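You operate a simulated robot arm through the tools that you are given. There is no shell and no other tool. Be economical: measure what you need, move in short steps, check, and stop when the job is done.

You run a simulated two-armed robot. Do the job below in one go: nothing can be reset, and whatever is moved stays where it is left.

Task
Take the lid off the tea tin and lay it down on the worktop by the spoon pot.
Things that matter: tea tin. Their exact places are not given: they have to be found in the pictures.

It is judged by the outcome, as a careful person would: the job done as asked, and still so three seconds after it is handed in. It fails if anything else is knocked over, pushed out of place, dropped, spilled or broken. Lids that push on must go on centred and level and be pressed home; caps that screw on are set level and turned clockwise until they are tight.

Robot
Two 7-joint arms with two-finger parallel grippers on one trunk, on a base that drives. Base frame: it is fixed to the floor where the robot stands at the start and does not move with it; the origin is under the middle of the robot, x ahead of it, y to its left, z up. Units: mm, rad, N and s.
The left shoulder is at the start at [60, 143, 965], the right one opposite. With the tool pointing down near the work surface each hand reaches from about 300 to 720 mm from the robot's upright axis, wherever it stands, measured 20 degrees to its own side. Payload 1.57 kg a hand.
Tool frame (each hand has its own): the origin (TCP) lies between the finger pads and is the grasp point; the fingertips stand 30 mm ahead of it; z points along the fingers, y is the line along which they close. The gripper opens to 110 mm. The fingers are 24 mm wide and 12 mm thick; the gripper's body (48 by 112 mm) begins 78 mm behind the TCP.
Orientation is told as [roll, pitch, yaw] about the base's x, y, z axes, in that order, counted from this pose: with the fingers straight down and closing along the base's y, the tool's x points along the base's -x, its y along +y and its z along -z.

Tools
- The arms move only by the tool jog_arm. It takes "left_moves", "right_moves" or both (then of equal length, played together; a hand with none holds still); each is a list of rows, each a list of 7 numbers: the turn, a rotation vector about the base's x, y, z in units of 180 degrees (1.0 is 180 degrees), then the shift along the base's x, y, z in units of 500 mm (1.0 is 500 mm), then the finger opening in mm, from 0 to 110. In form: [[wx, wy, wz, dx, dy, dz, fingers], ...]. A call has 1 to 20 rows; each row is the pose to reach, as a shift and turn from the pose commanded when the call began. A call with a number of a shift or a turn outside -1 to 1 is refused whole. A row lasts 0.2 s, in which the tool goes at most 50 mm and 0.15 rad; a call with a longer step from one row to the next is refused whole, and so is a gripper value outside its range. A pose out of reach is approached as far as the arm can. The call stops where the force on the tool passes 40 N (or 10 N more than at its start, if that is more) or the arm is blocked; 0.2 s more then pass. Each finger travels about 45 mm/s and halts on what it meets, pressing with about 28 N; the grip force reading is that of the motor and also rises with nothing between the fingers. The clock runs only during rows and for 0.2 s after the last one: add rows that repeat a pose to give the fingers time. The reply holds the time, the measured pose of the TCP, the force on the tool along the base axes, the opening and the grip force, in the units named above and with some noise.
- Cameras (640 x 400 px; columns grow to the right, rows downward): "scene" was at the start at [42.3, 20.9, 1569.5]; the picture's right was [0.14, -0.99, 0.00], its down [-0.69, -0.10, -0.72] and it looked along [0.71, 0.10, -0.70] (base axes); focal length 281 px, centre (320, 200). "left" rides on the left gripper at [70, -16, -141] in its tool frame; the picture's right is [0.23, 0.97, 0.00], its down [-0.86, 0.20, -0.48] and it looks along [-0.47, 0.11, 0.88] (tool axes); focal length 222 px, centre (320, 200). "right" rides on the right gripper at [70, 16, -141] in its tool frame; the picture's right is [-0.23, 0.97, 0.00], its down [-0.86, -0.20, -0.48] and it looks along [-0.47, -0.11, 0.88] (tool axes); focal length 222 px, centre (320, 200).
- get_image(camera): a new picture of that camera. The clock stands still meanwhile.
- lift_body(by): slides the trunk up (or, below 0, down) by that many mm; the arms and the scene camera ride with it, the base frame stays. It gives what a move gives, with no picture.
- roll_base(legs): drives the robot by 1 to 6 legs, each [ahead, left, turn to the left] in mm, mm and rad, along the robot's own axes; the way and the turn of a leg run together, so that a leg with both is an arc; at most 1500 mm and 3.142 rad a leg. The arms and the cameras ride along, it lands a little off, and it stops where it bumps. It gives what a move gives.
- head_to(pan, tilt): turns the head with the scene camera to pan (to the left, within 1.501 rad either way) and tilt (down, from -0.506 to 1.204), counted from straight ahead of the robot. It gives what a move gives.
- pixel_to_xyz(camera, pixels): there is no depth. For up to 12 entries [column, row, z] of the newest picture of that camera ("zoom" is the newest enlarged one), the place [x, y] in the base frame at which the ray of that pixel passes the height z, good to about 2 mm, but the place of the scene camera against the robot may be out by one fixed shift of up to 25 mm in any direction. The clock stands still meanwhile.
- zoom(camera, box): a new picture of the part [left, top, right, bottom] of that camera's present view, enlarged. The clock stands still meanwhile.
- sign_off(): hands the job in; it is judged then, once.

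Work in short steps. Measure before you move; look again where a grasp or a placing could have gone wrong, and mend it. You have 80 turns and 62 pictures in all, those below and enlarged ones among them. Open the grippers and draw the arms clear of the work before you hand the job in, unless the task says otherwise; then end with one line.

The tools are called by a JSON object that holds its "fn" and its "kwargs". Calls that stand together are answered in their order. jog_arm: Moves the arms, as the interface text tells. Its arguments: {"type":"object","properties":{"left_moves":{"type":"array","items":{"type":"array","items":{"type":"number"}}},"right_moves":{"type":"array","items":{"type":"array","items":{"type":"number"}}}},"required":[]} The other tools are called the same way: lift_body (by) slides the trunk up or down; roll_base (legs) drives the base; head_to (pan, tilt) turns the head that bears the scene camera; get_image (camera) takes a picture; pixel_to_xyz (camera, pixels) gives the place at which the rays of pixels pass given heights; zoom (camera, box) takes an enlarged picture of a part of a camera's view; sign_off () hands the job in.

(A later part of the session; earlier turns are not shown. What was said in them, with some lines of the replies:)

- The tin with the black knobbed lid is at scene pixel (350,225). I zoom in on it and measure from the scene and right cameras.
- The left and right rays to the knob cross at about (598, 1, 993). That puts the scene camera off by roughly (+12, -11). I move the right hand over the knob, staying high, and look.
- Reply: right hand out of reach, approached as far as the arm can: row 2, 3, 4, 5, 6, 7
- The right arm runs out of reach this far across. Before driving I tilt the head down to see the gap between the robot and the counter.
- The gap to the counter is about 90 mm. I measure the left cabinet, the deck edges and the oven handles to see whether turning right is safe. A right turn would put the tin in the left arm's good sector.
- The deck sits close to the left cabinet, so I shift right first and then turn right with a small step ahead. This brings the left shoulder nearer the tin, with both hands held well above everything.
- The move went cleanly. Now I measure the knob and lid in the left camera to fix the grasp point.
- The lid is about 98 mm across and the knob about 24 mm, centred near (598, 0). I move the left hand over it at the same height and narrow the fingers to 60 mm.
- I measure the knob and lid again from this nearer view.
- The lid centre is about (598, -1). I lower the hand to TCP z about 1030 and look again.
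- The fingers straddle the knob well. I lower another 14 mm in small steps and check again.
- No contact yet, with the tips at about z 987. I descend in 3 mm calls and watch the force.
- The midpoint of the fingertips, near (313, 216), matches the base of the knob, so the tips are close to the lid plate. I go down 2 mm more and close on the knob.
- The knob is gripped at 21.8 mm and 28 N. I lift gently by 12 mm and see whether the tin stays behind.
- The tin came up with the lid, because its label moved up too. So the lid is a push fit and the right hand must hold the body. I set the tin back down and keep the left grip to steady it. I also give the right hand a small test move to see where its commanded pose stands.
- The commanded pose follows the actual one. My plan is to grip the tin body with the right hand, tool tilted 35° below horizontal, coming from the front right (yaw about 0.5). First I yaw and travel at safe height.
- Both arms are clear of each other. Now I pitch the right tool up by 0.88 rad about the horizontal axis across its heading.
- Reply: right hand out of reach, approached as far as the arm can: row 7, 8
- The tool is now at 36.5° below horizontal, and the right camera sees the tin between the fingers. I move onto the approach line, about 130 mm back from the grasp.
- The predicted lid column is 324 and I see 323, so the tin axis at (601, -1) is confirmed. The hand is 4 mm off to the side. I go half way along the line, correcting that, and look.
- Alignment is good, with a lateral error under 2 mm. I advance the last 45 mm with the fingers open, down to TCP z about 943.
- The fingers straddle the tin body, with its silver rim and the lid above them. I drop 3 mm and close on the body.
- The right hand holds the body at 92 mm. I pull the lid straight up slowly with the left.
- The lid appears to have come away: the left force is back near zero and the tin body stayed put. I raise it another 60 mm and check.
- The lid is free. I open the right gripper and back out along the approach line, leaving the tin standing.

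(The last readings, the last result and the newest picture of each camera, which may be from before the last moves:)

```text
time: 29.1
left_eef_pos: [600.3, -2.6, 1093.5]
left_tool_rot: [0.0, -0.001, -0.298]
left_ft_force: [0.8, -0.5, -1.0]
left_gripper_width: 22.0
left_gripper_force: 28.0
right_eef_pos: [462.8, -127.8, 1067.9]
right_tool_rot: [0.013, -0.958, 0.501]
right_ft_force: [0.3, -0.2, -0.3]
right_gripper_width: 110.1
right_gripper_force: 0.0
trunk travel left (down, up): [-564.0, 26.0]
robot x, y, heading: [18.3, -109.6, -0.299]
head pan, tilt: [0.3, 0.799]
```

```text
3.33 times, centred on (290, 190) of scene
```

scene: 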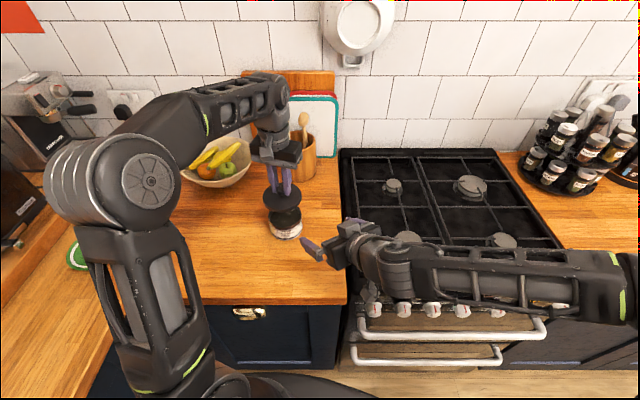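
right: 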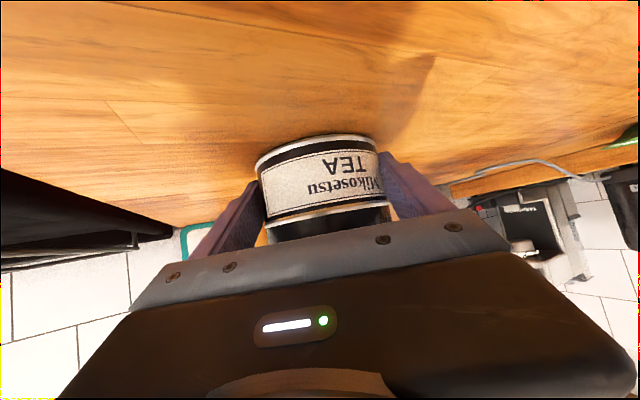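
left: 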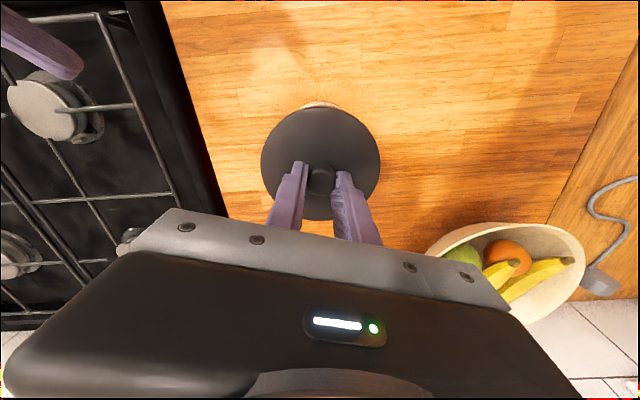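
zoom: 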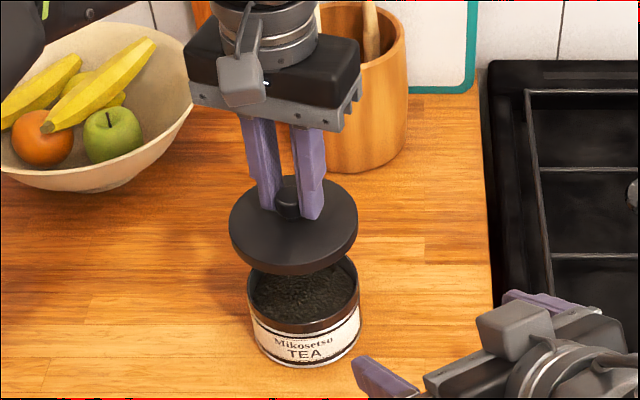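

The tin is upright with its tea undisturbed, and the lid hangs level. I measure the pot and the free spot in front of it relative to the tin, to choose where to lay the lid.

{"fn": "pixel_to_xyz", "kwargs": {"camera": "zoom", "pixels": [[305, 367, 910], [247, 310, 945], [360, 310, 945], [360, 174, 910], [325, 160, 910], [402, 150, 930], [405, 40, 1020], [100, 190, 910], [190, 60, 990], [288, 192, 1075]]}}

{"fn": "pixel_to_xyz", "kwargs": {"camera": "left", "pixels": [[320, 175, 1075], [440, 240, 990], [205, 130, 910], [321, 100, 910]]}}

```text
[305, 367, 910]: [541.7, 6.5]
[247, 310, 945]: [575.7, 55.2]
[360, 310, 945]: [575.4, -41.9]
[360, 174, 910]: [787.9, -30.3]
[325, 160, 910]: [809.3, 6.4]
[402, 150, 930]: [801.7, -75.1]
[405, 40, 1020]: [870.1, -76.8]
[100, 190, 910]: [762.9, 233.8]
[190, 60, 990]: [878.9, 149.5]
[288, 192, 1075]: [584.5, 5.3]
```

```text
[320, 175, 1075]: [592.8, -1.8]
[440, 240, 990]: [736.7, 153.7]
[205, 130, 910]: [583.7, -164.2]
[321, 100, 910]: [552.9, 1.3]
```

The tin's base calibrates the scene camera shift at about (+13, -7), which puts the pot front near (801, -37). I lay the lid at about (722, -10). That leaves about 30 mm to the pot and 26 mm to the tin. I move across at height and then down to TCP z about 1000.

{"fn": "jog_arm", "kwargs": {"left_moves": [[0, 0, 0, 0.06, -0.004, 0, 8], [0, 0, 0, 0.12, -0.008, 0, 8], [0, 0, 0, 0.18, -0.011, 0, 8], [0, 0, 0, 0.243, -0.015, 0, 8], [0, 0, 0, 0.243, -0.015, -0.06, 8], [0, 0, 0, 0.243, -0.015, -0.12, 8], [0, 0, 0, 0.243, -0.015, -0.18, 8], [0, 0, 0, 0.243, -0.015, -0.18, 8]]}}

{"fn": "get_image", "kwargs": {"camera": "left"}}

{"fn": "zoom", "kwargs": {"camera": "scene", "box": [220, 120, 360, 240]}}

```text
time: 30.9
left_eef_pos: [725.5, -9.2, 1001.9]
left_tool_rot: [0.0, 0.001, -0.299]
left_ft_force: [0.4, 0.3, 0.1]
left_gripper_width: 21.9
left_gripper_force: 28.2
left hand out of reach, approached as far as the arm can: row 3, 4, 5
right_eef_pos: [463.7, -127.1, 1067.3]
right_tool_rot: [0.014, -0.959, 0.499]
right_ft_force: [0.1, 0.5, -0.2]
right_gripper_width: 110.0
right_gripper_force: 0.0
trunk travel left (down, up): [-564.0, 26.0]
robot x, y, heading: [21.4, -112.1, -0.295]
head pan, tilt: [0.3, 0.799]
```

```text
21 pictures are left
```

left: 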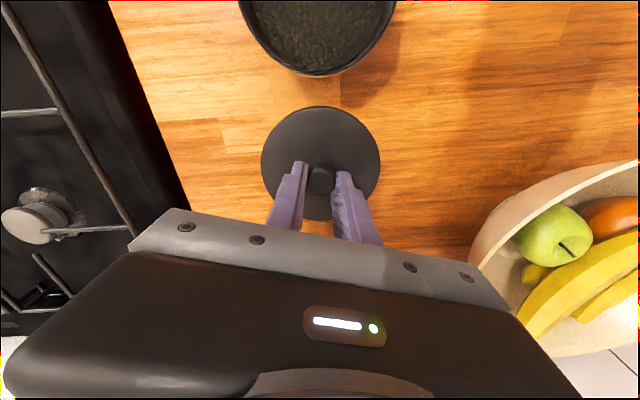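

```text
3.33 times, centred on (290, 180) of scene
```

zoom: 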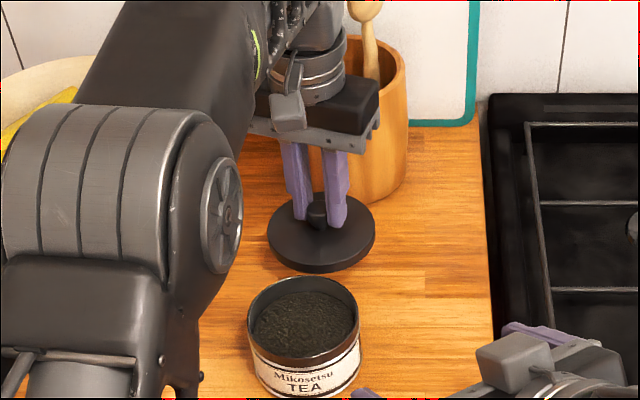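

The lid is level over the free spot and clear of the tin, pot and bowl. I lower it 24 mm, then continue in small steps while watching the force.

{"fn": "jog_arm", "kwargs": {"left_moves": [[0, 0, 0, 0, 0, -0.016, 8], [0, 0, 0, 0, 0, -0.032, 8], [0, 0, 0, 0, 0, -0.048, 8], [0, 0, 0, 0, 0, -0.048, 8]]}}

{"fn": "zoom", "kwargs": {"camera": "scene", "box": [220, 120, 360, 240]}}

```text
time: 31.9
left_eef_pos: [723.4, -10.5, 977.9]
left_tool_rot: [0.001, 0.0, -0.297]
left_ft_force: [0.3, -1.3, -0.4]
left_gripper_width: 22.0
left_gripper_force: 27.8
right_eef_pos: [463.6, -126.4, 1068.3]
right_tool_rot: [0.012, -0.958, 0.498]
right_ft_force: [0.8, 0.5, 0.7]
right_gripper_width: 109.7
right_gripper_force: 0.1
trunk travel left (down, up): [-564.0, 26.0]
robot x, y, heading: [20.1, -111.1, -0.3]
head pan, tilt: [0.3, 0.799]
```

```text
3.33 times, centred on (290, 180) of scene
```

zoom: 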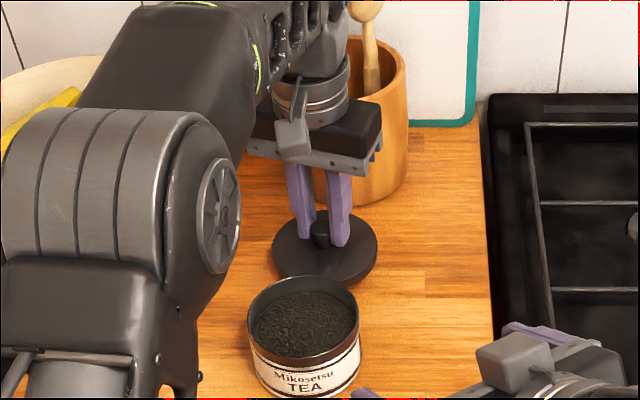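

There is no contact yet, so I go down another 6 mm.

{"fn": "jog_arm", "kwargs": {"left_moves": [[0, 0, 0, 0, 0, -0.004, 8], [0, 0, 0, 0, 0, -0.008, 8], [0, 0, 0, 0, 0, -0.012, 8]]}}

```text
time: 32.7
left_eef_pos: [722.5, -8.1, 971.1]
left_tool_rot: [0.0, 0.0, -0.298]
left_ft_force: [-0.8, 0.0, 0.0]
left_gripper_width: 21.8
left_gripper_force: 28.0
right_eef_pos: [463.1, -126.9, 1067.9]
right_tool_rot: [0.012, -0.959, 0.498]
right_ft_force: [0.0, -0.2, -0.1]
right_gripper_width: 110.1
right_gripper_force: 0.1
trunk travel left (down, up): [-564.0, 26.0]
robot x, y, heading: [17.1, -113.4, -0.297]
head pan, tilt: [0.3, 0.799]
```

Still no load, so another 5 mm in 1–2 mm steps.

{"fn": "jog_arm", "kwargs": {"left_moves": [[0, 0, 0, 0, 0, -0.003, 8], [0, 0, 0, 0, 0, -0.006, 8], [0, 0, 0, 0, 0, -0.009, 8]]}}

{"fn": "zoom", "kwargs": {"camera": "scene", "box": [270, 160, 350, 220]}}

```text
time: 33.5
left_eef_pos: [722.4, -9.2, 968.6]
left_tool_rot: [0.001, 0.0, -0.298]
left_ft_force: [-0.8, -0.5, -0.9]
left_gripper_width: 22.0
left_gripper_force: 28.0
right_eef_pos: [463.7, -127.0, 1068.3]
right_tool_rot: [0.011, -0.959, 0.501]
right_ft_force: [0.7, 1.1, 1.1]
right_gripper_width: 109.5
right_gripper_force: 0.2
trunk travel left (down, up): [-564.0, 26.0]
robot x, y, heading: [21.4, -111.3, -0.304]
head pan, tilt: [0.3, 0.799]
```

```text
6.67 times, centred on (310, 190) of scene
```

zoom: 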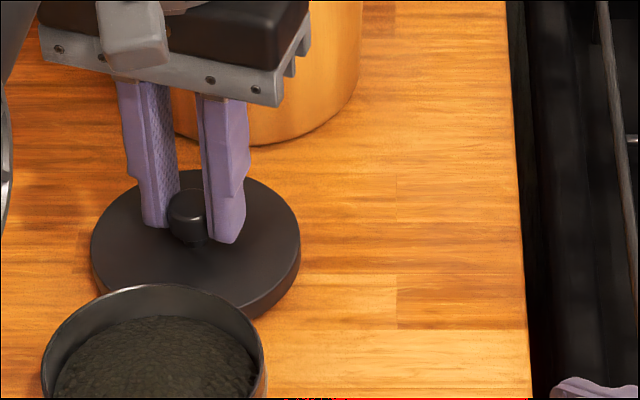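

It looks nearly down, so I keep lowering in short calls.

{"fn": "jog_arm", "kwargs": {"left_moves": [[0, 0, 0, 0, 0, -0.003, 8], [0, 0, 0, 0, 0, -0.006, 8], [0, 0, 0, 0, 0, -0.006, 8]]}}

```text
time: 34.3
left_eef_pos: [722.7, -8.7, 964.7]
left_tool_rot: [0.0, -0.002, -0.3]
left_ft_force: [0.2, 0.6, -0.4]
left_gripper_width: 21.8
left_gripper_force: 28.2
right_eef_pos: [463.4, -126.8, 1067.3]
right_tool_rot: [0.012, -0.957, 0.499]
right_ft_force: [-0.6, 0.6, -0.4]
right_gripper_width: 110.0
right_gripper_force: 0.1
trunk travel left (down, up): [-564.0, 26.0]
robot x, y, heading: [19.7, -115.2, -0.297]
head pan, tilt: [0.3, 0.799]
```

Still free, so another 3 mm.

{"fn": "jog_arm", "kwargs": {"left_moves": [[0, 0, 0, 0, 0, -0.003, 8], [0, 0, 0, 0, 0, -0.006, 8], [0, 0, 0, 0, 0, -0.006, 8]]}}

{"fn": "get_image", "kwargs": {"camera": "right"}}

```text
time: 35.1
left_eef_pos: [722.7, -9.3, 961.4]
left_tool_rot: [0.001, 0.0, -0.297]
left_ft_force: [-0.1, -0.6, -0.4]
left_gripper_width: 22.0
left_gripper_force: 27.8
right_eef_pos: [463.9, -126.6, 1068.0]
right_tool_rot: [0.012, -0.958, 0.5]
right_ft_force: [-0.1, 0.8, -0.6]
right_gripper_width: 109.9
right_gripper_force: 0.0
trunk travel left (down, up): [-564.0, 26.0]
robot x, y, heading: [20.6, -113.1, -0.3]
head pan, tilt: [0.3, 0.799]
```

```text
17 pictures are left
```

right: 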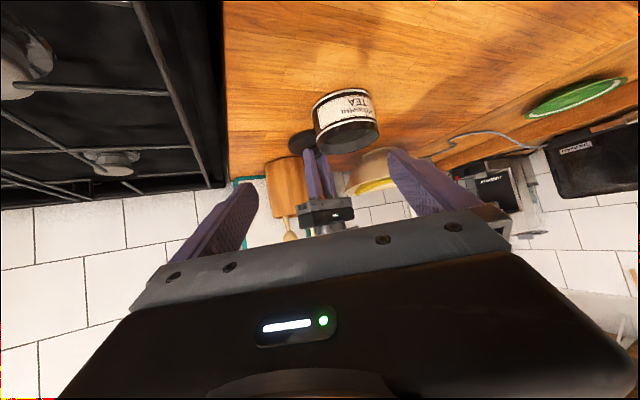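

Still no contact, so I continue downward in 3 mm calls.

{"fn": "jog_arm", "kwargs": {"left_moves": [[0, 0, 0, 0, 0, -0.003, 8], [0, 0, 0, 0, 0, -0.006, 8], [0, 0, 0, 0, 0, -0.006, 8]]}}

{"fn": "zoom", "kwargs": {"camera": "scene", "box": [270, 160, 350, 220]}}

```text
time: 35.9
left_eef_pos: [722.9, -9.7, 959.8]
left_tool_rot: [0.001, 0.0, -0.298]
left_ft_force: [-0.5, 0.6, -0.7]
left_gripper_width: 21.9
left_gripper_force: 28.3
right_eef_pos: [462.9, -126.3, 1068.6]
right_tool_rot: [0.013, -0.958, 0.5]
right_ft_force: [-0.6, 0.4, 0.8]
right_gripper_width: 110.1
right_gripper_force: 0.2
trunk travel left (down, up): [-564.0, 26.0]
robot x, y, heading: [15.8, -111.4, -0.3]
head pan, tilt: [0.3, 0.799]
```

```text
6.67 times, centred on (310, 190) of scene
```

zoom: 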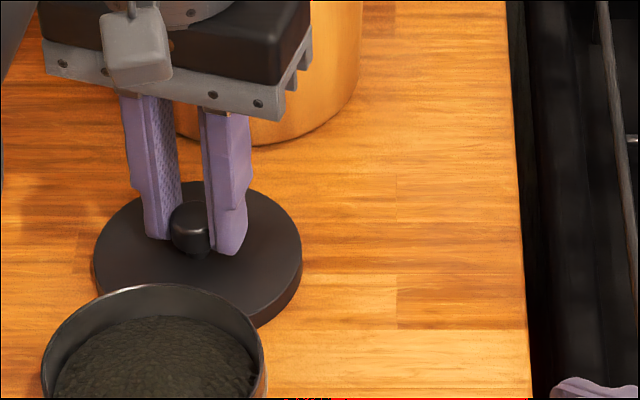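

The lid still follows the hand with no load, so I lower it another 4 mm.

{"fn": "jog_arm", "kwargs": {"left_moves": [[0, 0, 0, 0, 0, -0.003, 8], [0, 0, 0, 0, 0, -0.006, 8], [0, 0, 0, 0, 0, -0.008, 8]]}}

```text
time: 36.7
left_eef_pos: [722.3, -9.8, 959.2]
left_tool_rot: [0.004, -0.009, -0.298]
left_ft_force: [-1.6, 4.1, 29.6]
left_gripper_width: 21.9
left_gripper_force: 28.4
right_eef_pos: [461.0, -127.1, 1069.2]
right_tool_rot: [0.011, -0.961, 0.501]
right_ft_force: [-0.9, -0.4, -0.2]
right_gripper_width: 110.0
right_gripper_force: 0.0
trunk travel left (down, up): [-564.0, 26.0]
robot x, y, heading: [19.6, -111.5, -0.299]
head pan, tilt: [0.3, 0.799]
```

The lid has touched down, at about 30 N. I ease up to unload, open the fingers, then rise straight up.

{"fn": "jog_arm", "kwargs": {"left_moves": [[0, 0, 0, 0, 0, 0.004, 8], [0, 0, 0, 0, 0, 0.006, 8], [0, 0, 0, 0, 0, 0.006, 8]]}}

{"fn": "zoom", "kwargs": {"camera": "scene", "box": [270, 160, 350, 220]}}

```text
time: 37.5
left_eef_pos: [722.3, -10.5, 959.2]
left_tool_rot: [0.0, -0.001, -0.299]
left_ft_force: [2.6, 2.6, 16.6]
left_gripper_width: 22.0
left_gripper_force: 28.4
right_eef_pos: [461.9, -126.4, 1067.8]
right_tool_rot: [0.01, -0.959, 0.5]
right_ft_force: [-0.3, -0.3, 0.5]
right_gripper_width: 110.2
right_gripper_force: 0.0
trunk travel left (down, up): [-564.0, 26.0]
robot x, y, heading: [17.9, -114.5, -0.301]
head pan, tilt: [0.3, 0.799]
```

```text
6.67 times, centred on (310, 190) of scene
```

zoom: 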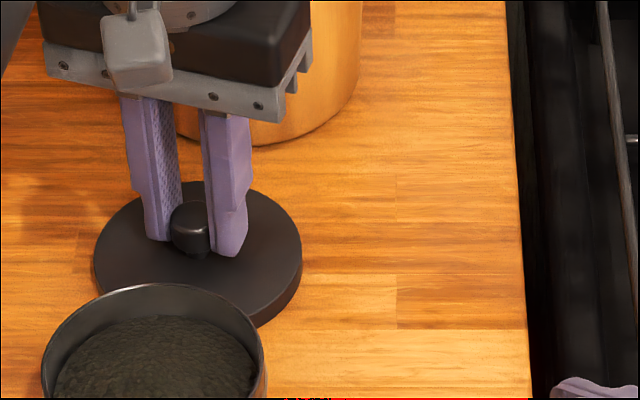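

The lid is sitting flat. I unload a little more, open to 50 mm, then rise.

{"fn": "jog_arm", "kwargs": {"left_moves": [[0, 0, 0, 0, 0, 0.002, 8], [0, 0, 0, 0, 0, 0.002, 26], [0, 0, 0, 0, 0, 0.002, 34], [0, 0, 0, 0, 0, 0.002, 42], [0, 0, 0, 0, 0, 0.002, 50], [0, 0, 0, 0, 0, 0.002, 50], [0, 0, 0, 0, 0, 0.03, 50], [0, 0, 0, 0, 0, 0.09, 50], [0, 0, 0, 0, 0, 0.17, 50]]}}

{"fn": "get_image", "kwargs": {"camera": "left"}}

```text
time: 39.5
left_eef_pos: [724.9, -8.9, 1023.9]
left_tool_rot: [0.0, 0.0, -0.299]
left_ft_force: [0.9, 0.4, 0.6]
left_gripper_width: 50.2
left_gripper_force: 0.1
left hand out of reach, approached as far as the arm can: row 9
right_eef_pos: [462.9, -126.5, 1069.1]
right_tool_rot: [0.013, -0.959, 0.499]
right_ft_force: [0.7, 0.4, -0.3]
right_gripper_width: 110.2
right_gripper_force: 0.1
trunk travel left (down, up): [-564.0, 26.0]
robot x, y, heading: [21.6, -116.3, -0.296]
head pan, tilt: [0.3, 0.799]
```

```text
14 pictures are left
```

left: 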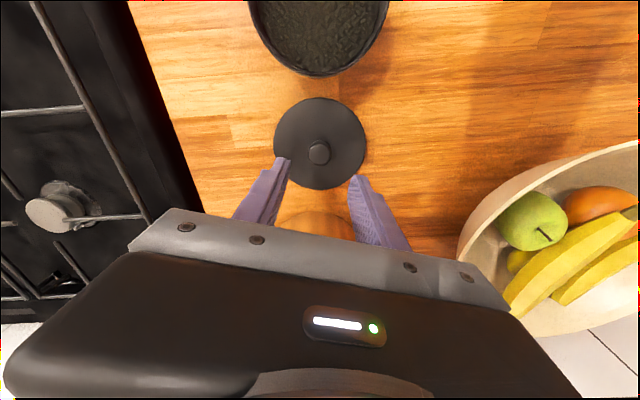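

The lid lies flat and free. I draw both arms clear, the left back and up and the right out to its own side.

{"fn": "jog_arm", "kwargs": {"left_moves": [[0, 0, 0, -0.06, 0.01, 0.05, 50], [0, 0, 0, -0.13, 0.04, 0.1, 50], [0, 0, 0, -0.2, 0.08, 0.15, 50], [0, 0, 0, -0.27, 0.12, 0.2, 50], [0, 0, 0, -0.34, 0.17, 0.23, 50], [0, 0, 0, -0.42, 0.2, 0.23, 50], [0, 0, 0, -0.5, 0.22, 0.23, 50]]}}

{"fn": "jog_arm", "kwargs": {"right_moves": [[0, 0, 0, -0.01, -0.06, 0.03, 110], [0, 0, 0, -0.02, -0.13, 0.06, 110], [0, 0, 0, -0.03, -0.2, 0.09, 110], [0, 0, 0, -0.03, -0.2, 0.09, 110]]}}

{"fn": "get_image", "kwargs": {"camera": "scene"}}

{"fn": "zoom", "kwargs": {"camera": "scene", "box": [210, 110, 360, 250]}}

```text
time: 41.1
left_eef_pos: [468.9, 101.9, 1135.6]
left_tool_rot: [0.001, -0.001, -0.299]
left_ft_force: [-0.4, -0.4, 0.3]
left_gripper_width: 49.9
left_gripper_force: 0.0
right_eef_pos: [462.2, -127.0, 1068.7]
right_tool_rot: [0.012, -0.959, 0.501]
right_ft_force: [-0.4, -0.6, -0.8]
right_gripper_width: 109.8
right_gripper_force: 0.1
trunk travel left (down, up): [-564.0, 26.0]
robot x, y, heading: [18.8, -111.5, -0.301]
head pan, tilt: [0.3, 0.799]
```

```text
time: 42.1
left_eef_pos: [470.4, 103.4, 1135.0]
left_tool_rot: [-0.002, 0.001, -0.299]
left_ft_force: [0.4, -0.1, -0.5]
left_gripper_width: 50.5
left_gripper_force: 0.1
right_eef_pos: [446.4, -227.0, 1113.0]
right_tool_rot: [0.011, -0.958, 0.502]
right_ft_force: [0.3, -0.8, 0.3]
right_gripper_width: 110.0
right_gripper_force: 0.1
trunk travel left (down, up): [-564.0, 26.0]
robot x, y, heading: [16.8, -108.9, -0.298]
head pan, tilt: [0.3, 0.799]
```

```text
13 pictures are left
```

scene: 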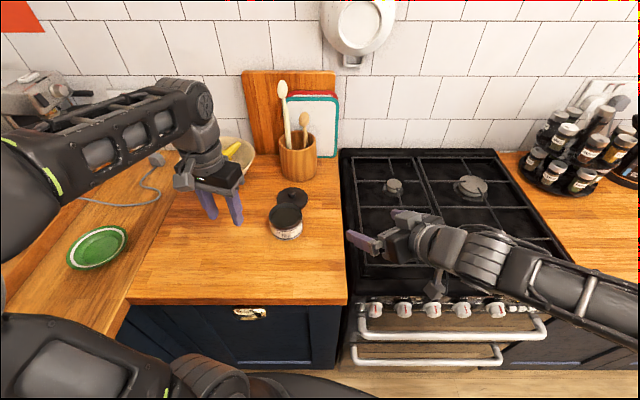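

```text
2.86 times, centred on (285, 180) of scene
```

zoom: 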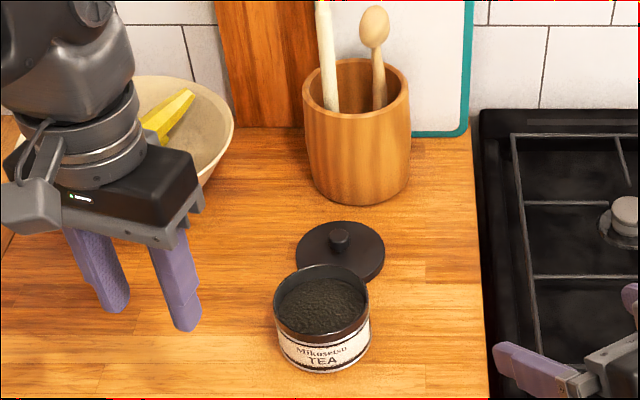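

The lid lies flat on the worktop in front of the spoon pot. The open tin is upright in its place, nothing else has moved, and both arms are clear. I hand the job in.

{"fn": "sign_off", "kwargs": {}}

```text
The job is handed in.
```

The tea tin's lid is off and lying flat on the worktop about 30 mm in front of the spoon pot; the open tin is still upright in its place.
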